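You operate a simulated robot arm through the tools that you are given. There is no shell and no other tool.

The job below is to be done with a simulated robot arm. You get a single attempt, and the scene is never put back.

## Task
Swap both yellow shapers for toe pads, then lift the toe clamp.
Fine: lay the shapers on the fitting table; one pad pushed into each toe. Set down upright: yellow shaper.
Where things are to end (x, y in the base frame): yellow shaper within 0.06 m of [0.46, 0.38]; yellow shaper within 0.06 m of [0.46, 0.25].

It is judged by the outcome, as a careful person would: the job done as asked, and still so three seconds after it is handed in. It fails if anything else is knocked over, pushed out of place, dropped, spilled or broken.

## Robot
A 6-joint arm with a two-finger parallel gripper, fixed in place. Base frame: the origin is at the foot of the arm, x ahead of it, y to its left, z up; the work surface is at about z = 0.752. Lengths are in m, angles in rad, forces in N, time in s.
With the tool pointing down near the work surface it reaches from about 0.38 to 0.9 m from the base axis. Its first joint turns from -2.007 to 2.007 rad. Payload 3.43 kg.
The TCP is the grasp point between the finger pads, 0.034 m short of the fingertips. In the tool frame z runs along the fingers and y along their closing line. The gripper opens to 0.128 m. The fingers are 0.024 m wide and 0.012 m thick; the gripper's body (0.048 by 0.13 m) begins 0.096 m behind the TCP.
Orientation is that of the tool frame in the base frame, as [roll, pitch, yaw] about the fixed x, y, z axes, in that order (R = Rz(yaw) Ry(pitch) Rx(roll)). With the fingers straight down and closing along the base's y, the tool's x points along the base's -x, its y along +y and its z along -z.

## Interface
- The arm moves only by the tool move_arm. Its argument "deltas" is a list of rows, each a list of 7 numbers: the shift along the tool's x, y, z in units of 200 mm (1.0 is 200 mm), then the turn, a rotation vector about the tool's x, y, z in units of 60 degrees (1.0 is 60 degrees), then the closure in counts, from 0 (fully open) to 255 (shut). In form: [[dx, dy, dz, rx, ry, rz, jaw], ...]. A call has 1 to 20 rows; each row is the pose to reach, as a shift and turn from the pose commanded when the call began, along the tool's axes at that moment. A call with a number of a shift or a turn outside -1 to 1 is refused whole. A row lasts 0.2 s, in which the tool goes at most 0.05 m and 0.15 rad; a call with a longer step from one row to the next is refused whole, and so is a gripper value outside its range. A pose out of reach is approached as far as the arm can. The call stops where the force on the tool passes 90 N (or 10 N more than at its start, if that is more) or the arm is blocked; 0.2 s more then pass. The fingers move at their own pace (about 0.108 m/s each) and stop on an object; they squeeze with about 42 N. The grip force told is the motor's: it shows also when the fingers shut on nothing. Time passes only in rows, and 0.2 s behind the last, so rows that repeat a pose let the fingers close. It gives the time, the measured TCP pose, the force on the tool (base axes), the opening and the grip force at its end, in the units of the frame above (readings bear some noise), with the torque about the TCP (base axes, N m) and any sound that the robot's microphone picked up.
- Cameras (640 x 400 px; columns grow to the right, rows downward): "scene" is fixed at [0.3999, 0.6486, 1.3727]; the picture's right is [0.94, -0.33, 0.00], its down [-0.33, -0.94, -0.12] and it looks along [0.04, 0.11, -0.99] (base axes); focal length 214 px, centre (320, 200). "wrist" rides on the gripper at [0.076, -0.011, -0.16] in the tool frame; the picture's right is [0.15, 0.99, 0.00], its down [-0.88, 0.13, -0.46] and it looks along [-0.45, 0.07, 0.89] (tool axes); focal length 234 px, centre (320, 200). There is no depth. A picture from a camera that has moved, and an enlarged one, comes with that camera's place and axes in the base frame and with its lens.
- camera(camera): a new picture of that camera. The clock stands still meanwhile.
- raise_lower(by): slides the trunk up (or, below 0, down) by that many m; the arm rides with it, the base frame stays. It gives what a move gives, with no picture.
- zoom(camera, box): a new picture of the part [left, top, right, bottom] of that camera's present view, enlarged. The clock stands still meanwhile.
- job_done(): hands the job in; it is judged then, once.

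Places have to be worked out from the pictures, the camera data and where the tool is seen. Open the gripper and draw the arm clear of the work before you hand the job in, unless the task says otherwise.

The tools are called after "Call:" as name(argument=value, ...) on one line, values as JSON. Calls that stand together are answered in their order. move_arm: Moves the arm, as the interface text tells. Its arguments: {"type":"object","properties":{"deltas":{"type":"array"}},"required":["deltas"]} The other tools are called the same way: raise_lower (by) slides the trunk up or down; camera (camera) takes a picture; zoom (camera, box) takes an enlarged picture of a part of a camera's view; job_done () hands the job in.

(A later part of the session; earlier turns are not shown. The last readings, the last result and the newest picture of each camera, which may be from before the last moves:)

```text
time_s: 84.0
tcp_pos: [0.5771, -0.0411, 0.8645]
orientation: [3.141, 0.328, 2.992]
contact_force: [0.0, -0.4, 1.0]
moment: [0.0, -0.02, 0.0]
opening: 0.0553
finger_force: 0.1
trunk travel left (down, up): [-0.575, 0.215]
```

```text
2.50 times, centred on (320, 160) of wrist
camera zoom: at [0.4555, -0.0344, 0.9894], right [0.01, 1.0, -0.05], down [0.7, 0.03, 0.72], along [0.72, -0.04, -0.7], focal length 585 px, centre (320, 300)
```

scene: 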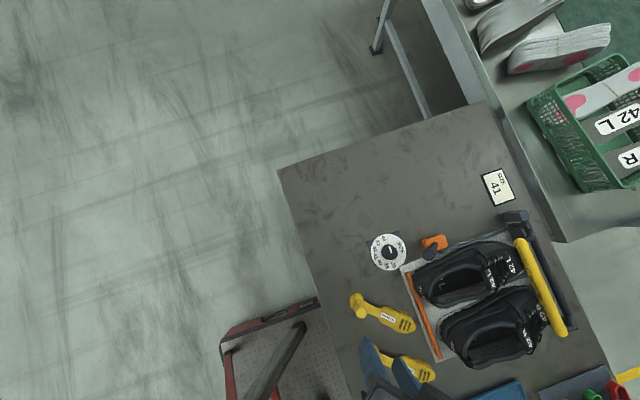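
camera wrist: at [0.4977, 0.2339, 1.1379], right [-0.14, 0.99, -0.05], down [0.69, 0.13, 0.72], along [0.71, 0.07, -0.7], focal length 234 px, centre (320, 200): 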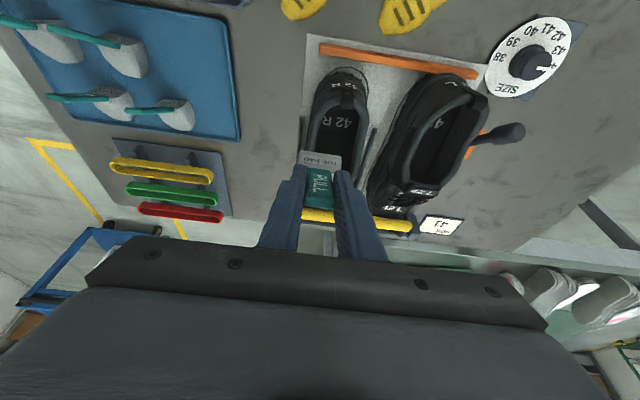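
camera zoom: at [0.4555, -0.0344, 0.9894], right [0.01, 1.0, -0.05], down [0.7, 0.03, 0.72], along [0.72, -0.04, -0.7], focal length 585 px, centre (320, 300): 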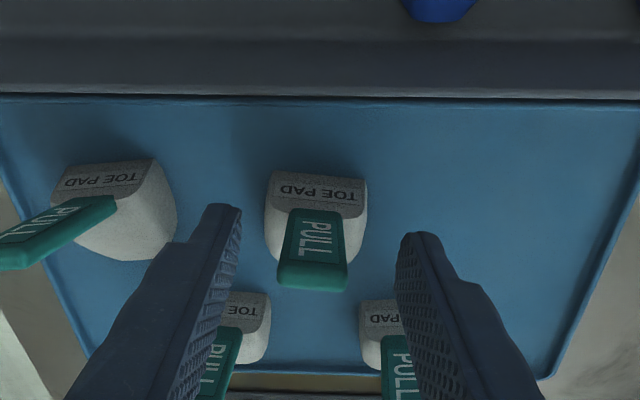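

Good. I descend the remaining ~2.4 cm and close.

Call:
move_arm(deltas=[[-0.01, 0, 0.06, 0, 0, 0, 145], [-0.01, 0, 0.115, 0, 0, 0, 145], [-0.01, 0, 0.115, 0, 0, 0, 255], [-0.01, 0, 0.115, 0, 0, 0, 255], [-0.01, 0, 0.115, 0, 0, 0, 255]])

Call:
zoom(camera="wrist", box=[220, 80, 420, 240])

```text
time_s: 85.2
tcp_pos: [0.5864, -0.0426, 0.8429]
orientation: [-3.141, 0.331, 2.991]
contact_force: [1.4, 0.4, 1.2]
moment: [0.07, -0.16, 0.03]
opening: 0.0229
finger_force: 41.9
trunk travel left (down, up): [-0.575, 0.215]
```

```text
2.50 times, centred on (320, 160) of wrist
camera zoom: at [0.4646, -0.0356, 0.9682], right [0.01, 1.0, -0.05], down [0.7, 0.03, 0.72], along [0.72, -0.04, -0.7], focal length 585 px, centre (320, 300)
```

zoom: 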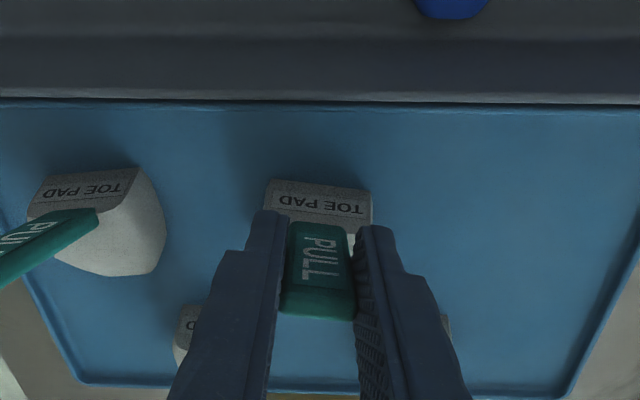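

Gripped. I lift straight up 17 cm.

Call:
move_arm(deltas=[[-0.05, 0, -0.146, 0, 0, 0, 255], [-0.11, 0, -0.32, 0, 0, 0, 255], [-0.17, 0, -0.5, 0, 0, 0, 255], [-0.23, 0, -0.67, 0, 0, 0, 255], [-0.275, 0, -0.804, 0, 0, 0, 255]])

Call:
camera(camera="wrist")

```text
time_s: 86.4
tcp_pos: [0.5852, -0.0446, 1.0152]
orientation: [3.141, 0.331, 2.99]
contact_force: [-0.1, 0.1, -1.5]
moment: [0.03, 0.03, 0.01]
opening: 0.0233
finger_force: 42.1
trunk travel left (down, up): [-0.575, 0.215]
```

```text
taken
camera wrist: at [0.4635, -0.0367, 1.1398], right [0.01, 1.0, -0.05], down [0.7, 0.03, 0.72], along [0.72, -0.04, -0.7], focal length 234 px, centre (320, 200)
```

wrist: 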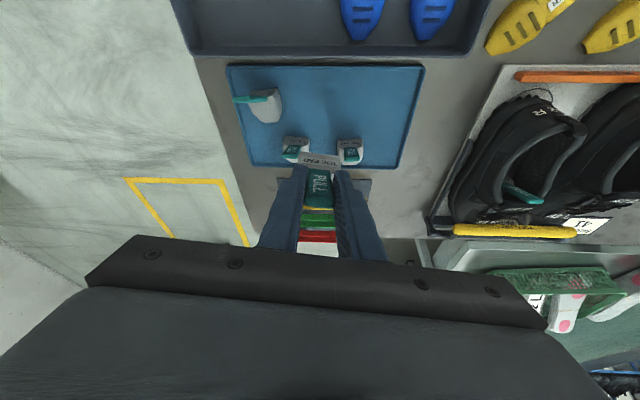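

Pad 2 held well. I carry it at z≈1.015 across toward shoe L in stages.

Call:
move_arm(deltas=[[0.01, 0.2, -0.003, 0, 0, 0, 255], [0.02, 0.4, -0.006, 0, 0, 0, 255], [0.03, 0.6, -0.01, 0, 0, 0, 255], [0.04, 0.8, -0.014, 0, 0, 0, 255], [0.04, 1, -0.014, 0, 0, 0, 255]])

Call:
move_arm(deltas=[[0.015, 0.2, -0.005, 0, 0, 0, 255], [0.03, 0.4, -0.01, 0, 0, 0, 255], [0.045, 0.6, -0.015, 0, 0, 0, 255], [0.06, 0.8, -0.02, 0, 0, 0, 255], [0.063, 1, -0.021, 0, 0, 0, 255]])

Call:
camera(camera="wrist")

```text
time_s: 87.6
tcp_pos: [0.6078, 0.157, 1.0139]
orientation: [3.14, 0.331, 2.991]
contact_force: [-0.2, -0.2, 0.5]
moment: [0.01, 0.02, 0.01]
opening: 0.0231
finger_force: 41.9
trunk travel left (down, up): [-0.575, 0.215]
```

```text
time_s: 88.8
tcp_pos: [0.6251, 0.356, 1.0134]
orientation: [-3.139, 0.331, 2.989]
contact_force: [-0.9, -1.1, -0.2]
moment: [0.05, 0.02, 0.01]
opening: 0.0228
finger_force: 42.3
trunk travel left (down, up): [-0.575, 0.215]
```

```text
taken
camera wrist: at [0.504, 0.3629, 1.1392], right [0.01, 1.0, -0.05], down [0.7, 0.03, 0.72], along [0.72, -0.04, -0.7], focal length 234 px, centre (320, 200)
```

wrist: 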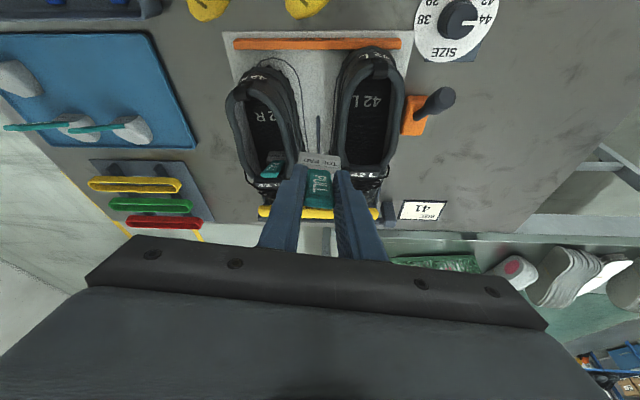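

I enlarge to get shoe L's present pose.

Call:
zoom(camera="wrist", box=[215, 20, 455, 230])

```text
1.90 times, centred on (335, 125) of wrist
camera zoom: at [0.504, 0.3629, 1.1392], right [0.01, 1.0, -0.05], down [0.7, 0.03, 0.72], along [0.72, -0.04, -0.7], focal length 446 px, centre (291, 343)
```

zoom: 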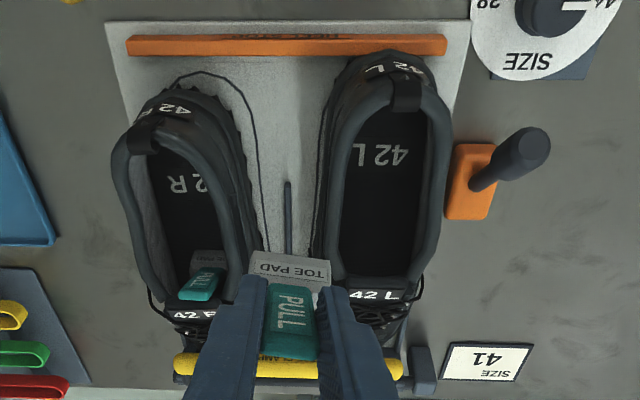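

Shoe L now lies straight along x with its opening centred at y≈0.414, tag edge near x≈0.715. I turn the tool back to straight and go over the opening at (0.632, 0.414), bottom just above the collar.

Call:
move_arm(deltas=[[0.0, 0.1, 0, -0.013, 0, -0.039, 255], [0.0, 0.2, 0, -0.027, 0, -0.078, 255], [0.0, 0.292, 0, -0.04, 0, -0.1175, 255], [0.043, 0.292, 0.112, -0.04, 0, -0.1175, 255], [0.086, 0.292, 0.224, -0.04, 0, -0.1175, 255]])

Call:
zoom(camera="wrist", box=[220, 60, 460, 240])

Call:
zoom(camera="scene", box=[400, 220, 560, 350])

```text
time_s: 90.0
tcp_pos: [0.632, 0.415, 0.9642]
orientation: [-3.14, 0.33, 3.12]
contact_force: [-0.7, 0.3, -0.3]
moment: [0.03, 0.08, 0.0]
opening: 0.023
finger_force: 42.5
trunk travel left (down, up): [-0.575, 0.215]
```

```text
2.22 times, centred on (340, 150) of wrist
camera zoom: at [0.5101, 0.4062, 1.09], right [-0.12, 0.99, -0.05], down [0.69, 0.12, 0.72], along [0.72, 0.05, -0.7], focal length 520 px, centre (276, 311)
```

zoom: 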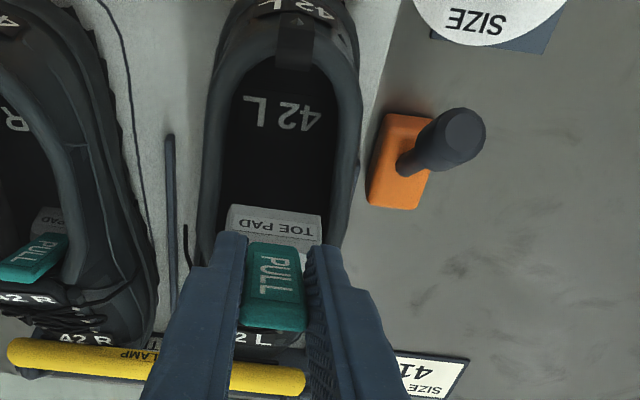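

```text
3.08 times, centred on (480, 285) of scene
camera zoom: at [0.3999, 0.6486, 1.3727], right [0.94, -0.33, 0.0], down [-0.33, -0.94, -0.12], along [0.04, 0.11, -0.99], focal length 660 px, centre (-172, -62)
```

zoom: 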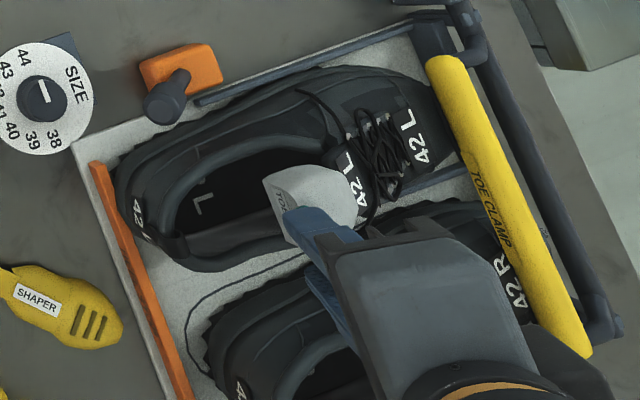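

Nearly centred; I shift 2.5 mm in +y and lower the pad into shoe L stepwise.

Call:
move_arm(deltas=[[0.034, 0.0125, 0.1, 0, 0, 0, 255], [0.067, 0.0125, 0.195, 0, 0, 0, 255], [0.1, 0.0125, 0.29, 0, 0, 0, 255], [0.118, 0.0125, 0.344, 0, 0, 0, 255]])

Call:
zoom(camera="wrist", box=[220, 60, 460, 240])

Call:
zoom(camera="scene", box=[400, 220, 560, 350])

```text
time_s: 91.0
tcp_pos: [0.6309, 0.4147, 0.8916]
orientation: [3.141, 0.33, 3.121]
contact_force: [0.3, -0.5, -0.2]
moment: [-0.03, 0.06, 0.02]
opening: 0.0229
finger_force: 42.6
trunk travel left (down, up): [-0.575, 0.215]
```

```text
2.22 times, centred on (340, 150) of wrist
camera zoom: at [0.5097, 0.4074, 1.0178], right [-0.12, 0.99, -0.05], down [0.69, 0.12, 0.72], along [0.72, 0.05, -0.7], focal length 520 px, centre (276, 311)
```

zoom: 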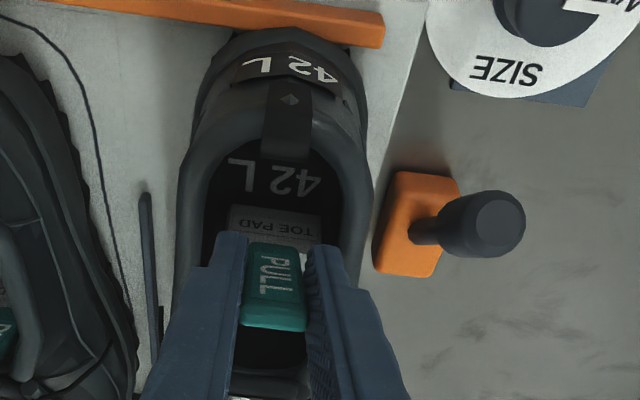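

```text
3.08 times, centred on (480, 285) of scene
camera zoom: at [0.3999, 0.6486, 1.3727], right [0.94, -0.33, 0.0], down [-0.33, -0.94, -0.12], along [0.04, 0.11, -0.99], focal length 660 px, centre (-172, -62)
```

zoom: 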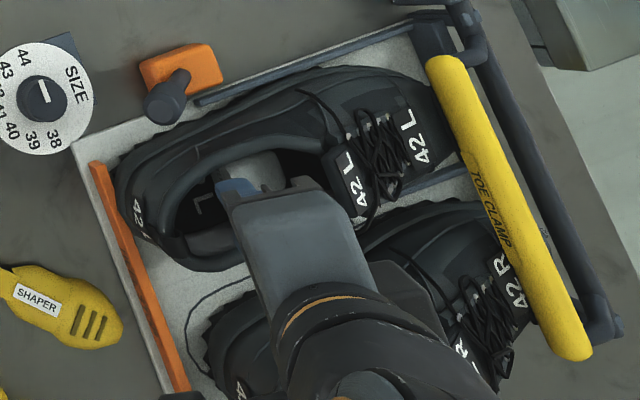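

Pad is inside shoe L with no contact. I lower 1 cm more and then push forward 3 cm.

Call:
move_arm(deltas=[[0.008, 0, 0.024, 0, 0, 0, 255], [0.017, 0, 0.05, 0, 0, 0, 255], [-0.03, 0, 0.066, 0, 0, 0, 255], [-0.078, 0, 0.082, 0, 0, 0, 255], [-0.125, 0, 0.098, 0, 0, 0, 255]])

Call:
zoom(camera="wrist", box=[220, 60, 460, 240])

Call:
zoom(camera="scene", box=[400, 220, 560, 350])

```text
time_s: 92.2
tcp_pos: [0.6616, 0.4156, 0.8806]
orientation: [-3.141, 0.33, 3.121]
contact_force: [-1.5, 0.0, -0.2]
moment: [-0.02, -0.01, 0.0]
opening: 0.0228
finger_force: 42.2
trunk travel left (down, up): [-0.575, 0.215]
```

```text
2.22 times, centred on (340, 150) of wrist
camera zoom: at [0.5394, 0.4069, 1.0075], right [-0.12, 0.99, -0.05], down [0.69, 0.12, 0.72], along [0.72, 0.05, -0.7], focal length 520 px, centre (276, 311)
```

zoom: 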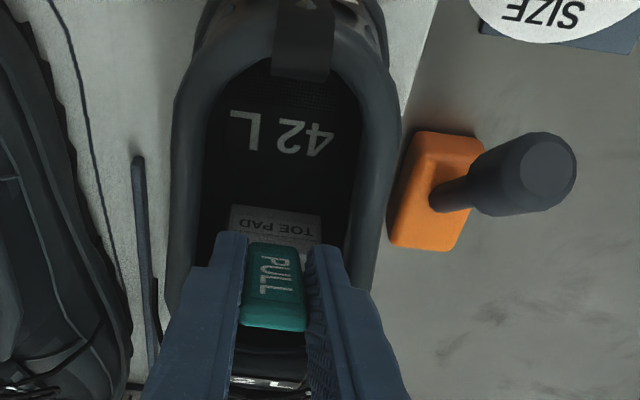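

```text
3.08 times, centred on (480, 285) of scene
camera zoom: at [0.3999, 0.6486, 1.3727], right [0.94, -0.33, 0.0], down [-0.33, -0.94, -0.12], along [0.04, 0.11, -0.99], focal length 660 px, centre (-172, -62)
```

zoom: 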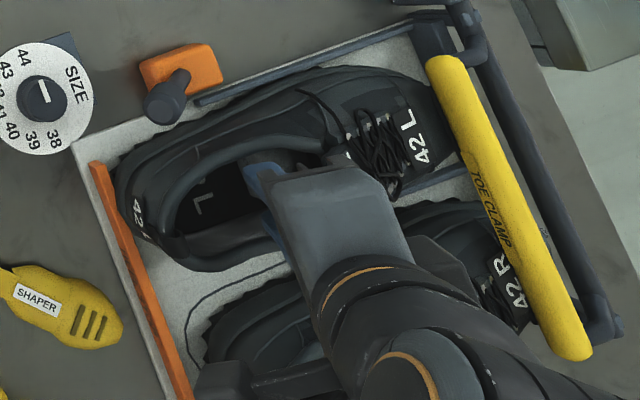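

Free. I continue forward 3.5 cm; the fingers should meet the tag around x≈0.70.

Call:
move_arm(deltas=[[-0.047, 0, 0.016, 0, 0, 0, 255], [-0.095, 0, 0.032, 0, 0, 0, 255], [-0.13, 0, 0.045, 0, 0, 0, 255], [-0.166, 0, 0.057, 0, 0, 0, 255]])

Call:
zoom(camera="wrist", box=[220, 60, 460, 240])

Call:
zoom(camera="scene", box=[400, 220, 560, 350])

```text
time_s: 93.2
tcp_pos: [0.6981, 0.4152, 0.8824]
orientation: [-3.14, 0.328, 3.12]
contact_force: [-1.1, 1.1, 0.3]
moment: [0.02, 0.03, 0.01]
opening: 0.0228
finger_force: 41.8
trunk travel left (down, up): [-0.575, 0.215]
```

```text
2.22 times, centred on (340, 150) of wrist
camera zoom: at [0.5752, 0.4063, 1.0075], right [-0.12, 0.99, -0.05], down [0.69, 0.12, 0.72], along [0.72, 0.05, -0.7], focal length 520 px, centre (276, 311)
```

zoom: 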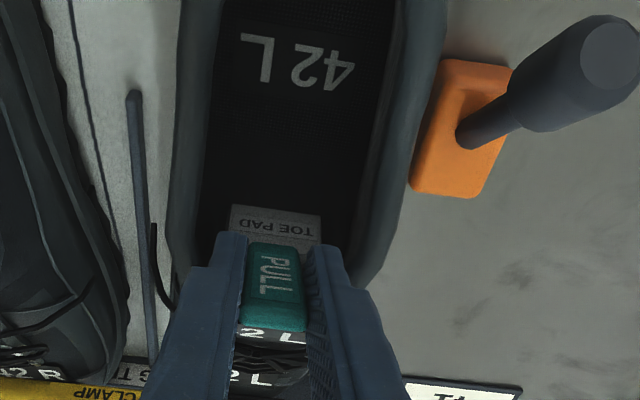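

```text
3.08 times, centred on (480, 285) of scene
camera zoom: at [0.3999, 0.6486, 1.3727], right [0.94, -0.33, 0.0], down [-0.33, -0.94, -0.12], along [0.04, 0.11, -0.99], focal length 660 px, centre (-172, -62)
```

zoom: 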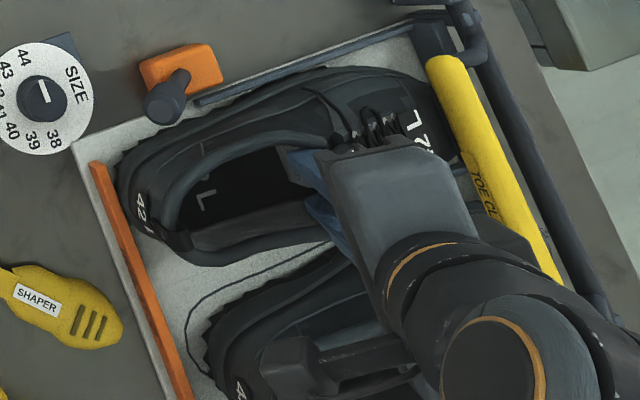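

Contact is about to start. I push 1.5 cm further, which should bring shoe L forward to its outline too.

Call:
move_arm(deltas=[[-0.024, 0, 0.008, 0, 0, 0, 255], [-0.047, 0, 0.016, 0, 0, 0, 255], [-0.071, 0, 0.024, 0, 0, 0, 255]])

Call:
zoom(camera="scene", box=[400, 220, 560, 350])

Call:
zoom(camera="wrist", box=[220, 60, 460, 240])

```text
time_s: 94.0
tcp_pos: [0.7119, 0.4142, 0.881]
orientation: [3.141, 0.33, 3.12]
contact_force: [-0.5, -0.2, -1.7]
moment: [0.02, 0.05, -0.04]
opening: 0.0228
finger_force: 42.0
trunk travel left (down, up): [-0.575, 0.215]
```

```text
3.08 times, centred on (480, 285) of scene
camera zoom: at [0.3999, 0.6486, 1.3727], right [0.94, -0.33, 0.0], down [-0.33, -0.94, -0.12], along [0.04, 0.11, -0.99], focal length 660 px, centre (-172, -62)
```

zoom: 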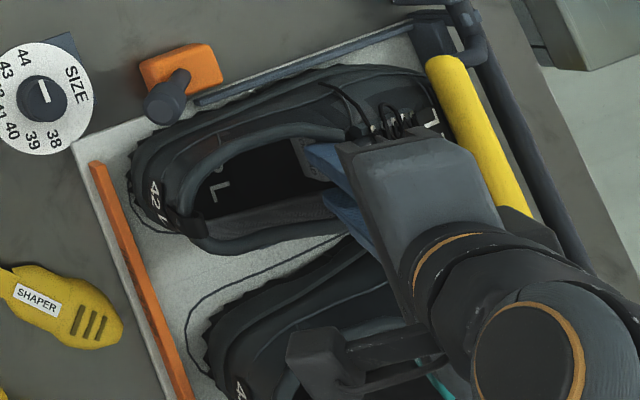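

```text
2.22 times, centred on (340, 150) of wrist
camera zoom: at [0.5897, 0.4059, 1.007], right [-0.12, 0.99, -0.05], down [0.69, 0.12, 0.72], along [0.72, 0.05, -0.7], focal length 520 px, centre (276, 311)
```

zoom: 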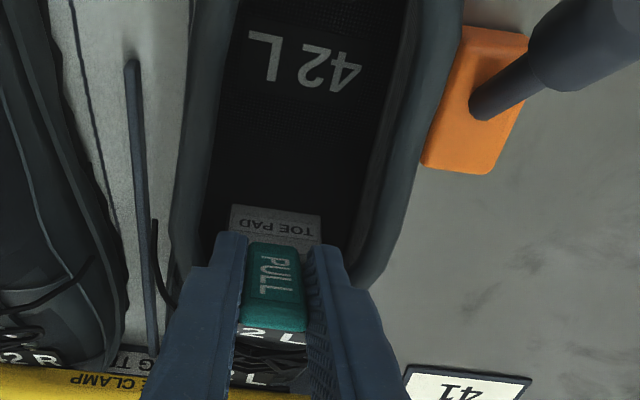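

Shoe L is now about on its outline. I release the pad, back off 4 cm, close the fingers and lower behind it.

Call:
move_arm(deltas=[[0, 0, 0.005, 0, 0, 0, 255], [0, 0, 0.01, 0, 0, 0, 187], [0, 0, 0.01, 0, 0, 0, 187], [0.05, 0, -0.01, 0, 0, 0, 187], [0.12, 0, -0.04, 0, 0, 0, 187], [0.22, 0, -0.08, 0, 0, 0, 187]])

Call:
zoom(camera="wrist", box=[220, 60, 460, 240])

```text
time_s: 95.4
tcp_pos: [0.6639, 0.4162, 0.8842]
orientation: [3.142, 0.33, 3.119]
contact_force: [0.4, -0.9, -0.6]
moment: [-0.01, 0.02, 0.01]
opening: 0.0344
finger_force: 0.0
trunk travel left (down, up): [-0.575, 0.215]
```

```text
2.22 times, centred on (340, 150) of wrist
camera zoom: at [0.5417, 0.4079, 1.0096], right [-0.12, 0.99, -0.05], down [0.69, 0.12, 0.72], along [0.72, 0.05, -0.7], focal length 520 px, centre (276, 311)
```

zoom: 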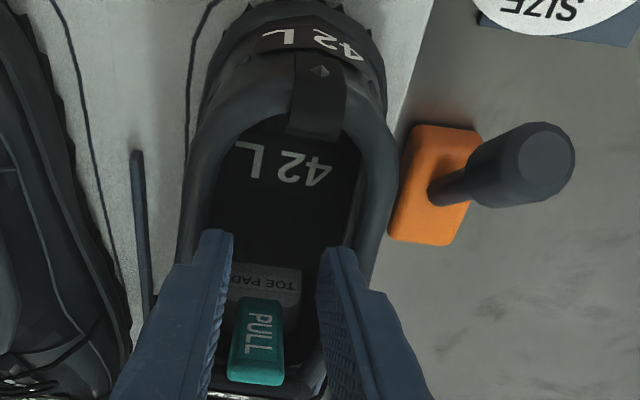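

The pad stands freely, slightly to the −y side. I close the fingers, shift 5 mm to −y, lower to the pad's back level.

Call:
move_arm(deltas=[[0.02, -0.025, 0, 0, 0, 0, 255], [0.02, -0.025, 0, 0, 0, 0, 255], [0.05, -0.025, 0.09, 0, 0, 0, 255], [0.08, -0.025, 0.185, 0, 0, 0, 255]])

Call:
move_arm(deltas=[[-0.06, 0, 0.02, 0, 0, 0, 255], [-0.11, 0, 0.038, 0, 0, 0, 255], [-0.165, 0, 0.056, 0, 0, 0, 255]])

Call:
zoom(camera="scene", box=[400, 220, 560, 350])

```text
time_s: 96.4
tcp_pos: [0.6611, 0.4118, 0.8429]
orientation: [3.139, 0.33, 3.12]
contact_force: [-0.5, -0.9, -0.3]
moment: [0.03, -0.02, -0.01]
opening: 0.0
finger_force: 33.2
trunk travel left (down, up): [-0.575, 0.215]
```

```text
time_s: 97.2
tcp_pos: [0.6943, 0.4109, 0.8426]
orientation: [3.141, 0.328, 3.12]
contact_force: [-0.1, -0.4, -0.2]
moment: [0.01, 0.01, 0.01]
opening: 0.0
finger_force: 33.4
trunk travel left (down, up): [-0.575, 0.215]
```

```text
3.08 times, centred on (480, 285) of scene
camera zoom: at [0.3999, 0.6486, 1.3727], right [0.94, -0.33, 0.0], down [-0.33, -0.94, -0.12], along [0.04, 0.11, -0.99], focal length 660 px, centre (-172, -62)
```

zoom: 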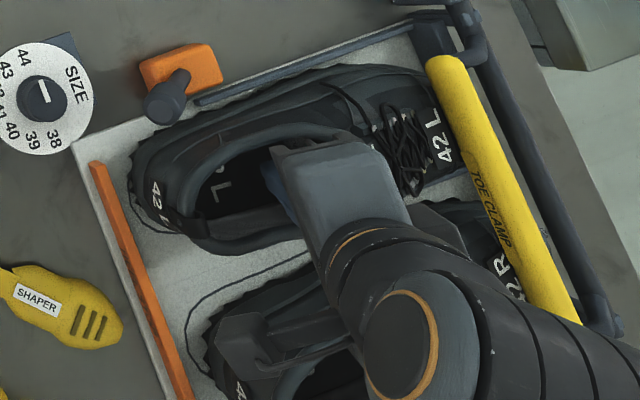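

No contact yet. I push on in small steps.

Call:
move_arm(deltas=[[-0.024, 0, 0.008, 0, 0, 0, 255], [-0.047, 0, 0.016, 0, 0, 0, 255], [-0.071, 0, 0.024, 0, 0, 0, 255]])

Call:
zoom(camera="scene", box=[400, 220, 560, 350])

Call:
zoom(camera="wrist", box=[220, 60, 460, 240])

```text
time_s: 98.0
tcp_pos: [0.7108, 0.4088, 0.8429]
orientation: [-3.142, 0.331, 3.119]
contact_force: [-0.4, 0.4, 0.5]
moment: [-0.01, 0.01, -0.01]
opening: 0.0
finger_force: 33.0
trunk travel left (down, up): [-0.575, 0.215]
```

```text
3.08 times, centred on (480, 285) of scene
camera zoom: at [0.3999, 0.6486, 1.3727], right [0.94, -0.33, 0.0], down [-0.33, -0.94, -0.12], along [0.04, 0.11, -0.99], focal length 660 px, centre (-172, -62)
```

zoom: 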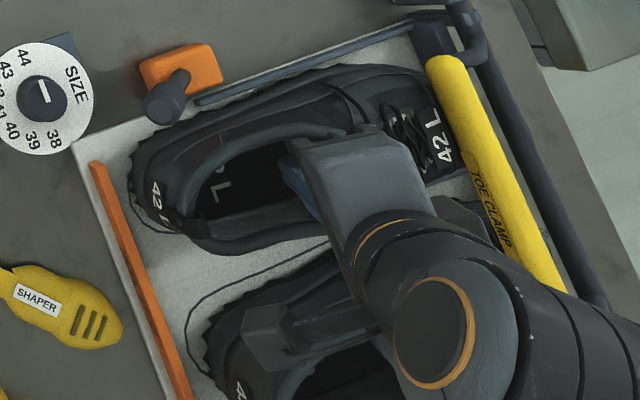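

```text
2.22 times, centred on (340, 150) of wrist
camera zoom: at [0.5889, 0.4012, 0.968], right [-0.12, 0.99, -0.05], down [0.69, 0.12, 0.72], along [0.72, 0.05, -0.7], focal length 520 px, centre (276, 311)
```

zoom: 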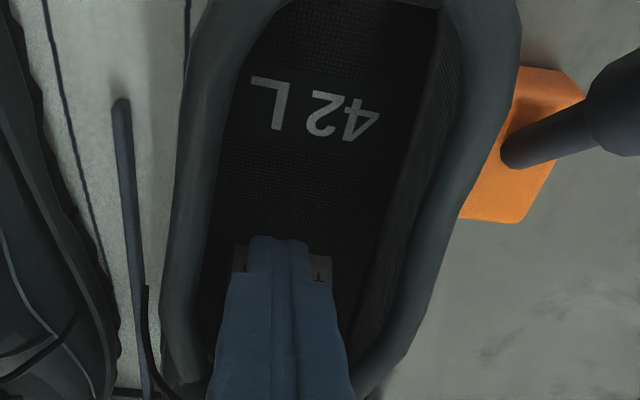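

Fingers are right at the pad's back; pushing 1 cm more with force check.

Call:
move_arm(deltas=[[-0.016, 0, 0.005, 0, 0, 0, 255], [-0.032, 0, 0.011, 0, 0, 0, 255], [-0.047, 0, 0.016, 0, 0, 0, 255]])

Call:
zoom(camera="scene", box=[400, 220, 560, 350])

```text
time_s: 98.8
tcp_pos: [0.7222, 0.4093, 0.8424]
orientation: [3.141, 0.33, 3.121]
contact_force: [-1.5, 1.2, -1.0]
moment: [-0.02, -0.06, 0.02]
opening: 0.0
finger_force: 33.6
trunk travel left (down, up): [-0.575, 0.215]
```

```text
3.08 times, centred on (480, 285) of scene
camera zoom: at [0.3999, 0.6486, 1.3727], right [0.94, -0.33, 0.0], down [-0.33, -0.94, -0.12], along [0.04, 0.11, -0.99], focal length 660 px, centre (-172, -62)
```

zoom: 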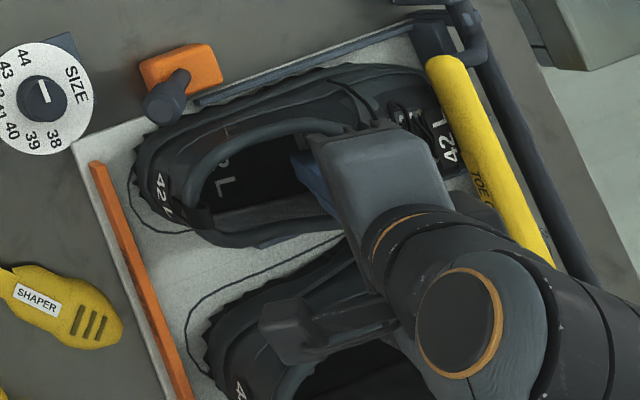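

The shoe starts to move, so the pad is seated against the tongue. I back off, rise out, and look.

Call:
move_arm(deltas=[[0.05, 0, -0.016, 0, 0, 0, 255], [0.14, 0, -0.05, 0, 0, 0, 255], [0.24, 0, -0.08, 0, 0, 0, 255]])

Call:
move_arm(deltas=[[-0.05, 0, -0.19, 0, 0, 0, 255], [-0.11, 0, -0.38, 0, 0, 0, 255], [-0.17, 0, -0.56, 0, 0, 0, 255], [-0.22, 0, -0.7, 0, 0, 0, 255]])

Call:
camera(camera="wrist")

Call:
zoom(camera="scene", box=[400, 200, 600, 380])

Call:
zoom(camera="wrist", box=[180, 20, 440, 240])

```text
time_s: 99.6
tcp_pos: [0.6701, 0.4107, 0.8413]
orientation: [-3.141, 0.329, 3.12]
contact_force: [0.7, -0.6, -1.3]
moment: [-0.03, 0.02, 0.0]
opening: 0.0
finger_force: 32.7
trunk travel left (down, up): [-0.575, 0.215]
```

```text
time_s: 100.6
tcp_pos: [0.6663, 0.4119, 0.9888]
orientation: [-3.141, 0.328, 3.122]
contact_force: [1.4, 0.3, 0.8]
moment: [0.01, 0.01, 0.0]
opening: 0.0
finger_force: 32.9
trunk travel left (down, up): [-0.575, 0.215]
```

```text
taken
camera wrist: at [0.5455, 0.4037, 1.1144], right [-0.12, 0.99, -0.05], down [0.69, 0.12, 0.72], along [0.72, 0.05, -0.7], focal length 234 px, centre (320, 200)
```

wrist: 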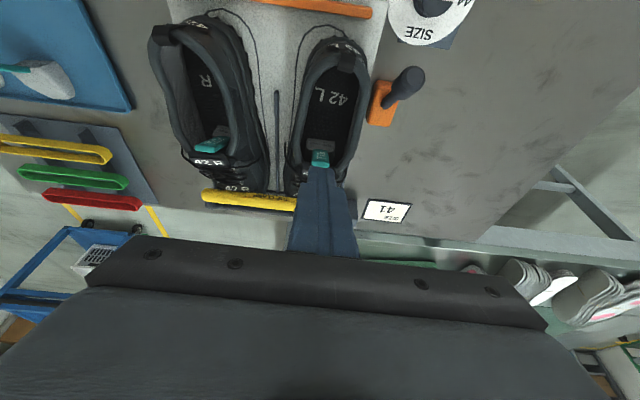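

```text
2.22 times, centred on (500, 290) of scene
camera zoom: at [0.3999, 0.6486, 1.3727], right [0.94, -0.33, 0.0], down [-0.33, -0.94, -0.12], along [0.04, 0.11, -0.99], focal length 477 px, centre (-80, 0)
```

zoom: 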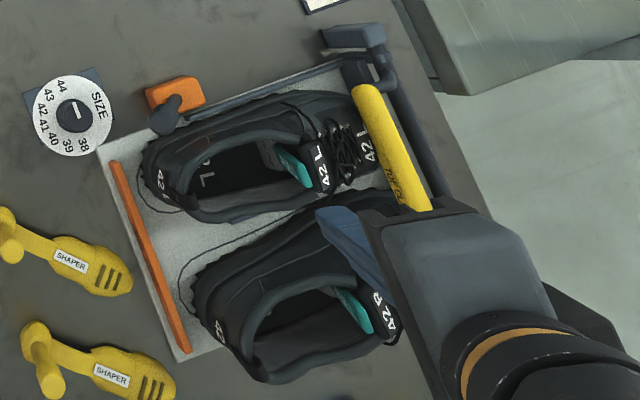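

```text
1.82 times, centred on (310, 130) of wrist
camera zoom: at [0.5455, 0.4037, 1.1144], right [-0.12, 0.99, -0.05], down [0.69, 0.12, 0.72], along [0.72, 0.05, -0.7], focal length 426 px, centre (338, 327)
```

zoom: 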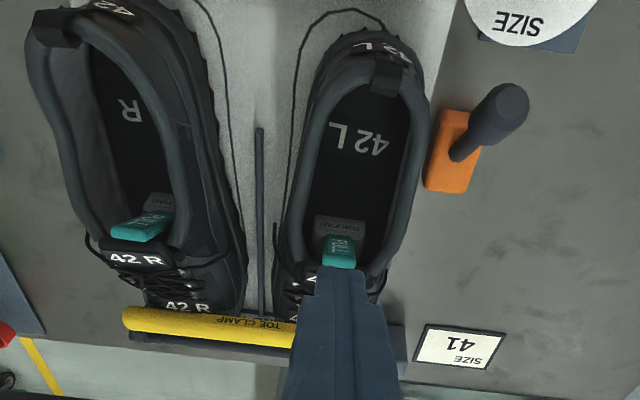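

Both pads are in, tabs against the tongues. Now I restore what was displaced: heel stop (dial ~44, was 42) first, then the shoes to their outlines. I go upright to a point behind the heel stop at (0.54, 0.35), high first.

Call:
move_arm(deltas=[[0.11, -0.06, -0.04, 0, 0.08, 0, 255], [0.23, -0.12, -0.08, 0, 0.16, 0, 255], [0.34, -0.19, -0.12, 0, 0.24, 0, 255], [0.46, -0.25, -0.16, 0, 0.315, 0, 255], [0.59, -0.31, -0.2, 0, 0.315, 0, 255]])

Call:
camera(camera="wrist")

Call:
zoom(camera="scene", box=[340, 220, 500, 380])

```text
time_s: 101.8
tcp_pos: [0.5413, 0.3534, 0.9875]
orientation: [-3.141, -0.002, 3.121]
contact_force: [0.4, 0.2, 0.2]
moment: [0.01, 0.04, -0.02]
opening: 0.0002
finger_force: 33.2
trunk travel left (down, up): [-0.575, 0.215]
```

```text
taken
camera wrist: at [0.468, 0.3433, 1.1466], right [-0.13, 0.99, 0.0], down [0.88, 0.11, 0.45], along [0.45, 0.06, -0.89], focal length 234 px, centre (320, 200)
```

wrist: 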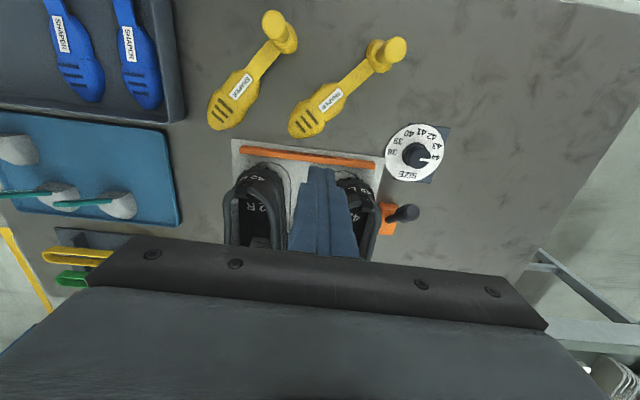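

```text
2.50 times, centred on (420, 300) of scene
camera zoom: at [0.3999, 0.6486, 1.3727], right [0.94, -0.33, 0.0], down [-0.33, -0.94, -0.12], along [0.04, 0.11, -0.99], focal length 536 px, centre (70, -50)
```

zoom: 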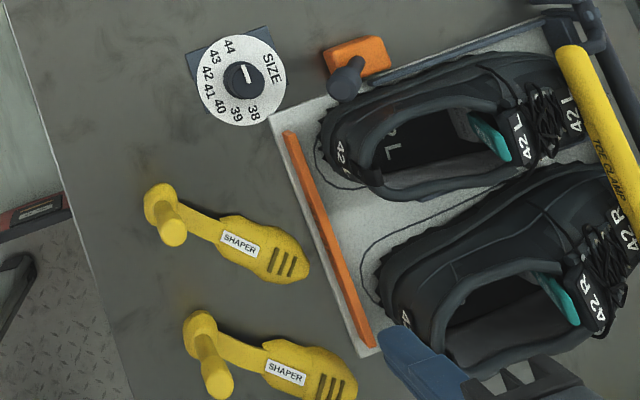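

Scene view gives: heel-stop rear face at x≈0.577 (target ≈0.587), shaper 2's block reaching y≈0.35, so I come down at (0.547, 0.392), which is clear, to tip height 0.766.

Call:
move_arm(deltas=[[-0.03, 0.195, 0, 0, 0, 0, 255], [-0.03, 0.195, 0.24, 0, 0, 0, 255], [-0.03, 0.195, 0.48, 0, 0, 0, 255], [-0.03, 0.195, 0.7, 0, 0, 0, 255], [-0.03, 0.195, 0.85, 0, 0, 0, 255]])

Call:
camera(camera="wrist")

Call:
zoom(camera="scene", box=[340, 220, 500, 380])

```text
time_s: 103.0
tcp_pos: [0.5485, 0.3919, 0.8177]
orientation: [3.141, 0.0, 3.121]
contact_force: [-0.3, 0.8, 0.7]
moment: [0.02, 0.0, 0.0]
opening: 0.0
finger_force: 32.9
trunk travel left (down, up): [-0.575, 0.215]
```

```text
taken
camera wrist: at [0.4743, 0.3818, 0.9771], right [-0.13, 0.99, 0.0], down [0.88, 0.11, 0.46], along [0.45, 0.06, -0.89], focal length 234 px, centre (320, 200)
```

wrist: 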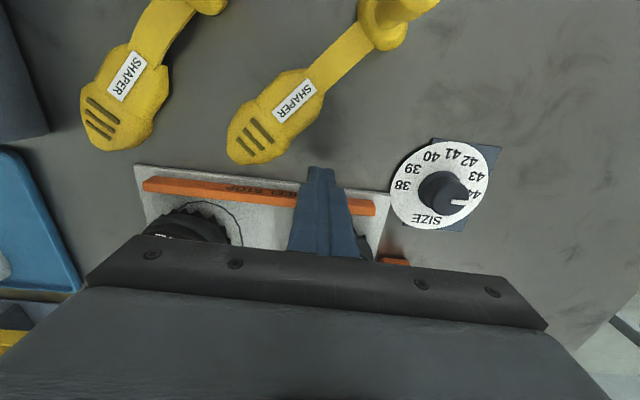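

```text
2.50 times, centred on (420, 300) of scene
camera zoom: at [0.3999, 0.6486, 1.3727], right [0.94, -0.33, 0.0], down [-0.33, -0.94, -0.12], along [0.04, 0.11, -0.99], focal length 536 px, centre (70, -50)
```

zoom: 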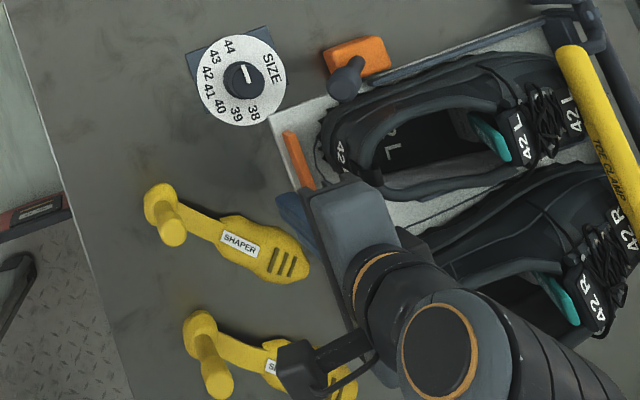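

I lower to tip height 0.766 and then nudge forward to x where the stop begins to move, watching force and dial.

Call:
move_arm(deltas=[[0, 0, 0.05, 0, 0, 0, 255], [0, 0, 0.088, 0, 0, 0, 255], [-0.04, 0, 0.088, 0, 0, 0, 255], [-0.08, 0, 0.088, 0, 0, 0, 255]])

Call:
zoom(camera="wrist", box=[240, 120, 520, 270])

```text
time_s: 104.0
tcp_pos: [0.5641, 0.3898, 0.7997]
orientation: [3.141, 0.001, 3.119]
contact_force: [-0.3, 0.2, 0.5]
moment: [-0.02, 0.03, -0.02]
opening: 0.0
finger_force: 33.3
trunk travel left (down, up): [-0.575, 0.215]
```

```text
2.29 times, centred on (380, 195) of wrist
camera zoom: at [0.4904, 0.3797, 0.9594], right [-0.13, 0.99, 0.0], down [0.88, 0.11, 0.46], along [0.45, 0.06, -0.89], focal length 535 px, centre (183, 211)
```

zoom: 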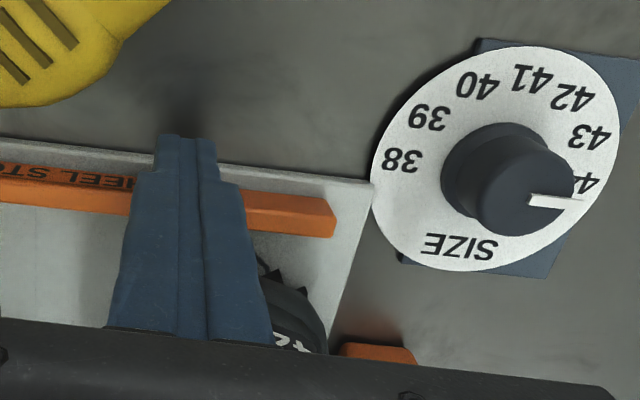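

No contact yet, dial at 44. I nudge 5 mm.

Call:
move_arm(deltas=[[-0.012, 0, 0, 0, 0, 0, 255], [-0.025, 0, 0, 0, 0, 0, 255]])

Call:
zoom(camera="wrist", box=[240, 120, 520, 270])

```text
time_s: 104.6
tcp_pos: [0.5701, 0.3905, 0.8019]
orientation: [-3.141, 0.001, 3.121]
contact_force: [-0.4, 0.3, 0.4]
moment: [0.01, 0.01, 0.03]
opening: 0.0
finger_force: 32.9
trunk travel left (down, up): [-0.575, 0.215]
```

```text
2.29 times, centred on (380, 195) of wrist
camera zoom: at [0.4959, 0.3797, 0.96], right [-0.13, 0.99, 0.0], down [0.88, 0.11, 0.46], along [0.45, 0.06, -0.89], focal length 535 px, centre (183, 211)
```

zoom: 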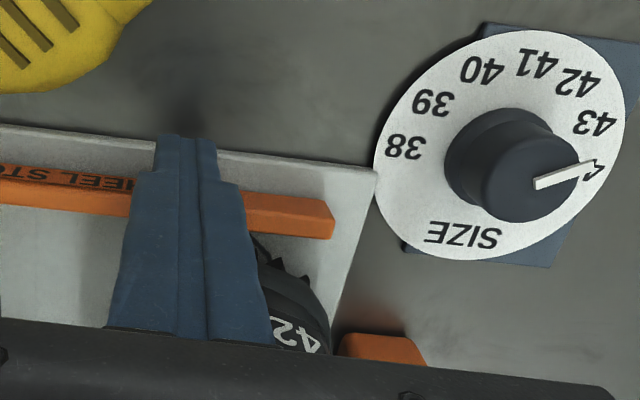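

It moves with almost no force; pointer between 44 and 43. I nudge on 5 mm.

Call:
move_arm(deltas=[[-0.012, 0, 0, 0, 0, 0, 255], [-0.025, 0, 0, 0, 0, 0, 255]])

Call:
zoom(camera="wrist", box=[240, 120, 520, 270])

Call:
zoom(camera="scene", box=[360, 225, 460, 290])

```text
time_s: 105.2
tcp_pos: [0.5744, 0.3888, 0.8012]
orientation: [3.141, 0.001, 3.121]
contact_force: [-1.9, 0.6, -1.0]
moment: [0.0, 0.06, 0.01]
opening: 0.0
finger_force: 33.0
trunk travel left (down, up): [-0.575, 0.215]
```

```text
2.29 times, centred on (380, 195) of wrist
camera zoom: at [0.5002, 0.3798, 0.9601], right [-0.13, 0.99, 0.0], down [0.88, 0.11, 0.45], along [0.45, 0.06, -0.89], focal length 535 px, centre (183, 211)
```

zoom: 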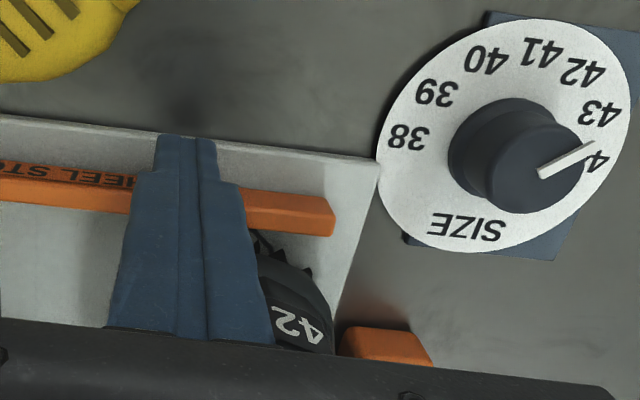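

```text
6.15 times, centred on (410, 258) of scene
camera zoom: at [0.3999, 0.6486, 1.3727], right [0.94, -0.33, 0.0], down [-0.33, -0.94, -0.12], along [0.04, 0.11, -0.99], focal length 1320 px, centre (-234, -154)
```

zoom: 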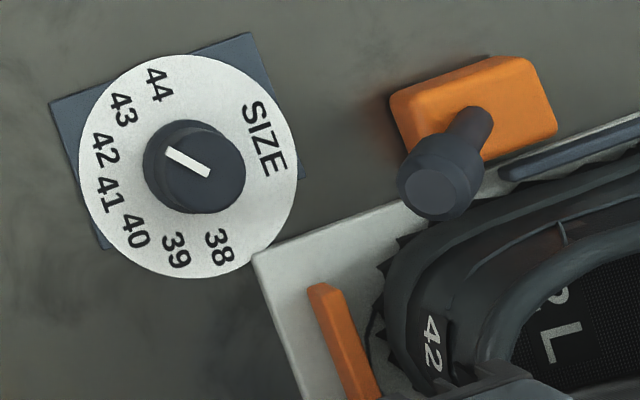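

Pointer is now ~42.5. I nudge 3.5 mm more.

Call:
move_arm(deltas=[[-0.009, 0, 0, 0, 0, 0, 255], [-0.018, 0, 0, 0, 0, 0, 255]])

Call:
zoom(camera="scene", box=[360, 225, 460, 290])

```text
time_s: 105.8
tcp_pos: [0.5785, 0.3888, 0.8021]
orientation: [-3.141, -0.001, 3.12]
contact_force: [-0.4, -0.1, 0.0]
moment: [0.01, 0.0, -0.01]
opening: 0.0
finger_force: 32.8
trunk travel left (down, up): [-0.575, 0.215]
```

```text
6.15 times, centred on (410, 258) of scene
camera zoom: at [0.3999, 0.6486, 1.3727], right [0.94, -0.33, 0.0], down [-0.33, -0.94, -0.12], along [0.04, 0.11, -0.99], focal length 1320 px, centre (-234, -154)
```

zoom: 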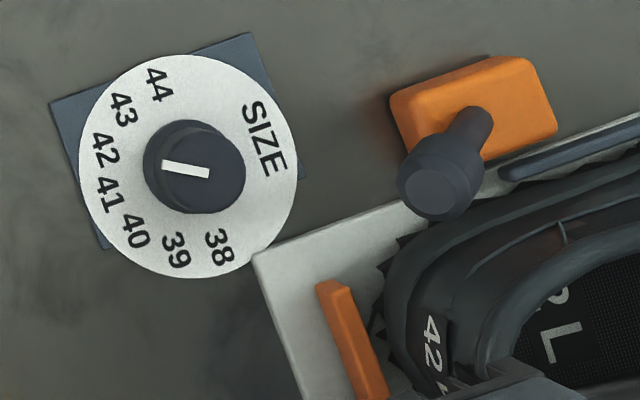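

The dial reads 42 again. I back off, rise, and go over shoe L's heel opening to nudge it onto its outline from inside.

Call:
move_arm(deltas=[[0.06, 0, 0, 0, 0, 0, 255], [0.1, 0, -0.1, 0, 0, 0, 255], [0.1, 0, -0.3, 0, 0, 0, 255], [0.1, 0, -0.5, 0, 0, 0, 255], [0.1, 0, -0.7, 0, 0, 0, 255], [0.1, 0, -0.8, 0, 0, 0, 255]])

Call:
move_arm(deltas=[[-0.12, 0.03, 0, 0, 0, 0, 255], [-0.24, 0.06, 0, 0, 0, 0, 255], [-0.36, 0.1, 0, 0, 0, 0, 255], [-0.46, 0.14, 0, 0, 0, 0, 255]])

Call:
camera(camera="wrist")

Call:
zoom(camera="scene", box=[400, 200, 600, 380])

```text
time_s: 107.2
tcp_pos: [0.5567, 0.3891, 0.9625]
orientation: [3.141, 0.001, 3.118]
contact_force: [0.0, -0.1, 0.0]
moment: [-0.01, 0.02, 0.02]
opening: 0.0
finger_force: 32.9
trunk travel left (down, up): [-0.575, 0.215]
```

```text
time_s: 108.2
tcp_pos: [0.6517, 0.4147, 0.961]
orientation: [-3.141, 0.0, 3.12]
contact_force: [0.0, 0.1, 0.4]
moment: [0.0, -0.03, 0.02]
opening: 0.0
finger_force: 32.9
trunk travel left (down, up): [-0.575, 0.215]
```

```text
taken
camera wrist: at [0.577, 0.4051, 1.1203], right [-0.13, 0.99, 0.0], down [0.88, 0.11, 0.46], along [0.45, 0.06, -0.89], focal length 234 px, centre (320, 200)
```

wrist: 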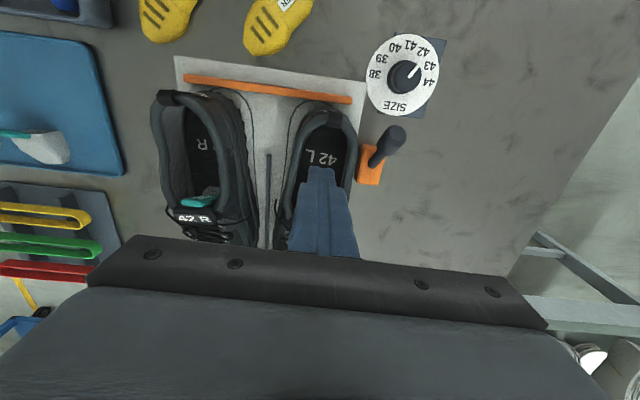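

```text
2.22 times, centred on (500, 290) of scene
camera zoom: at [0.3999, 0.6486, 1.3727], right [0.94, -0.33, 0.0], down [-0.33, -0.94, -0.12], along [0.04, 0.11, -0.99], focal length 477 px, centre (-80, 0)
```

zoom: 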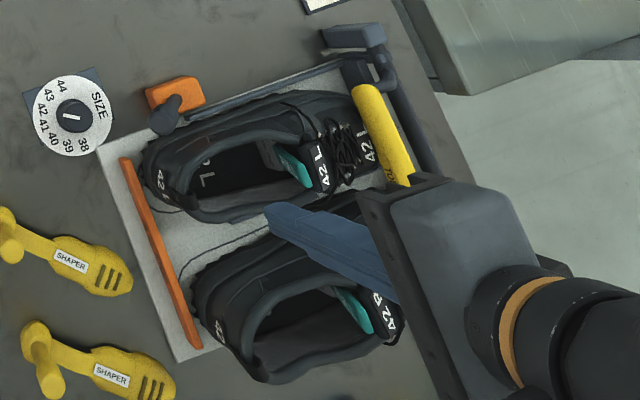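

I enlarge the wrist view to place the fingertips relative to shoe L's inside and the outline.

Call:
zoom(camera="wrist", box=[140, 50, 400, 240])

```text
2.11 times, centred on (270, 145) of wrist
camera zoom: at [0.577, 0.4051, 1.1203], right [-0.13, 0.99, 0.0], down [0.88, 0.11, 0.46], along [0.45, 0.06, -0.89], focal length 493 px, centre (425, 316)
```

zoom: 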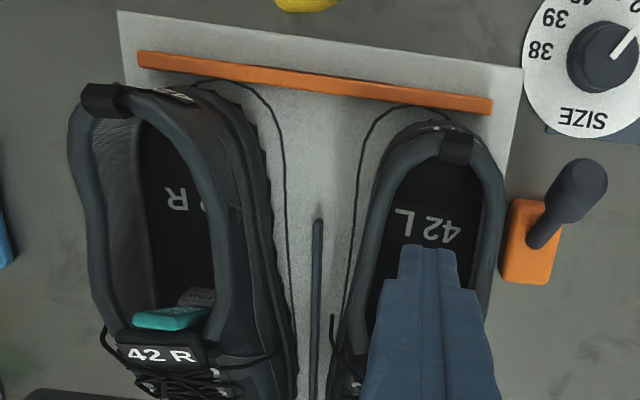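

Shoe L's opening is centred near y≈0.424 here; it must shift ~13 mm to −y at the heel. I lower the closed fingers inside it to tip height ≈0.822.

Call:
move_arm(deltas=[[-0.015, 0.03, 0.1, 0, 0, 0, 255], [-0.015, 0.03, 0.25, 0, 0, 0, 255], [-0.015, 0.03, 0.4, 0, 0, 0, 255], [-0.015, 0.03, 0.525, 0, 0, 0, 255]])

Call:
move_arm(deltas=[[0, -0.04, 0, 0, 0, 0, 255], [0, -0.075, 0, 0, 0, 0, 255], [0, -0.1, 0, 0, 0, 0, 255]])

Call:
zoom(camera="scene", box=[400, 200, 600, 380])

Call:
zoom(camera="wrist", box=[140, 50, 400, 240])

```text
time_s: 109.2
tcp_pos: [0.6536, 0.4217, 0.853]
orientation: [-3.141, 0.0, 3.121]
contact_force: [-0.1, 0.2, 1.3]
moment: [0.02, 0.03, 0.01]
opening: 0.0
finger_force: 32.9
trunk travel left (down, up): [-0.575, 0.215]
```

```text
time_s: 110.0
tcp_pos: [0.6541, 0.4026, 0.8539]
orientation: [3.14, 0.001, 3.119]
contact_force: [-0.6, -1.3, -0.7]
moment: [0.0, -0.01, 0.01]
opening: 0.0
finger_force: 32.5
trunk travel left (down, up): [-0.575, 0.215]
```

```text
2.22 times, centred on (500, 290) of scene
camera zoom: at [0.3999, 0.6486, 1.3727], right [0.94, -0.33, 0.0], down [-0.33, -0.94, -0.12], along [0.04, 0.11, -0.99], focal length 477 px, centre (-80, 0)
```

zoom: 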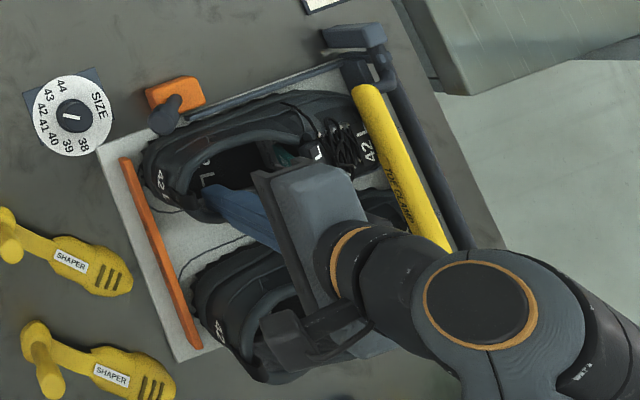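

```text
2.11 times, centred on (270, 145) of wrist
camera zoom: at [0.5795, 0.3914, 1.0136], right [-0.13, 0.99, 0.0], down [0.88, 0.11, 0.46], along [0.45, 0.06, -0.89], focal length 493 px, centre (425, 316)
```

zoom: 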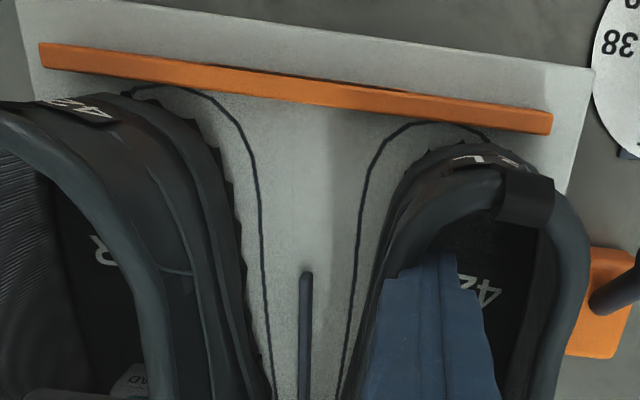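

Contact with the inner wall just starts. I push 13 mm further to −y.

Call:
move_arm(deltas=[[0, -0.025, 0, 0, 0, 0, 255], [0, -0.05, 0, 0, 0, 0, 255], [0, -0.065, 0, 0, 0, 0, 255]])

Call:
zoom(camera="wrist", box=[140, 50, 400, 240])

Call:
zoom(camera="scene", box=[400, 200, 600, 380])

```text
time_s: 110.8
tcp_pos: [0.6534, 0.3887, 0.8549]
orientation: [3.141, 0.0, 3.121]
contact_force: [-0.2, 1.5, 1.2]
moment: [0.02, 0.01, 0.01]
opening: 0.0
finger_force: 33.0
trunk travel left (down, up): [-0.575, 0.215]
```

```text
2.11 times, centred on (270, 145) of wrist
camera zoom: at [0.5787, 0.379, 1.0146], right [-0.13, 0.99, 0.0], down [0.88, 0.11, 0.46], along [0.45, 0.06, -0.89], focal length 493 px, centre (425, 316)
```

zoom: 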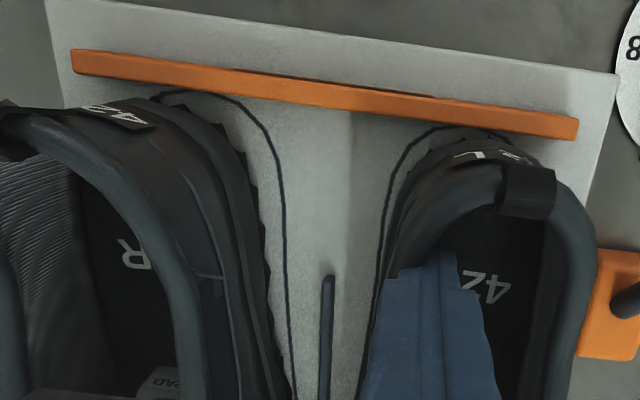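

```text
2.22 times, centred on (500, 290) of scene
camera zoom: at [0.3999, 0.6486, 1.3727], right [0.94, -0.33, 0.0], down [-0.33, -0.94, -0.12], along [0.04, 0.11, -0.99], focal length 477 px, centre (-80, 0)
```

zoom: 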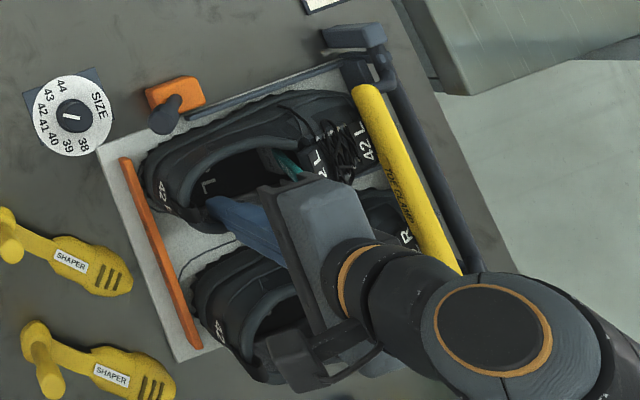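

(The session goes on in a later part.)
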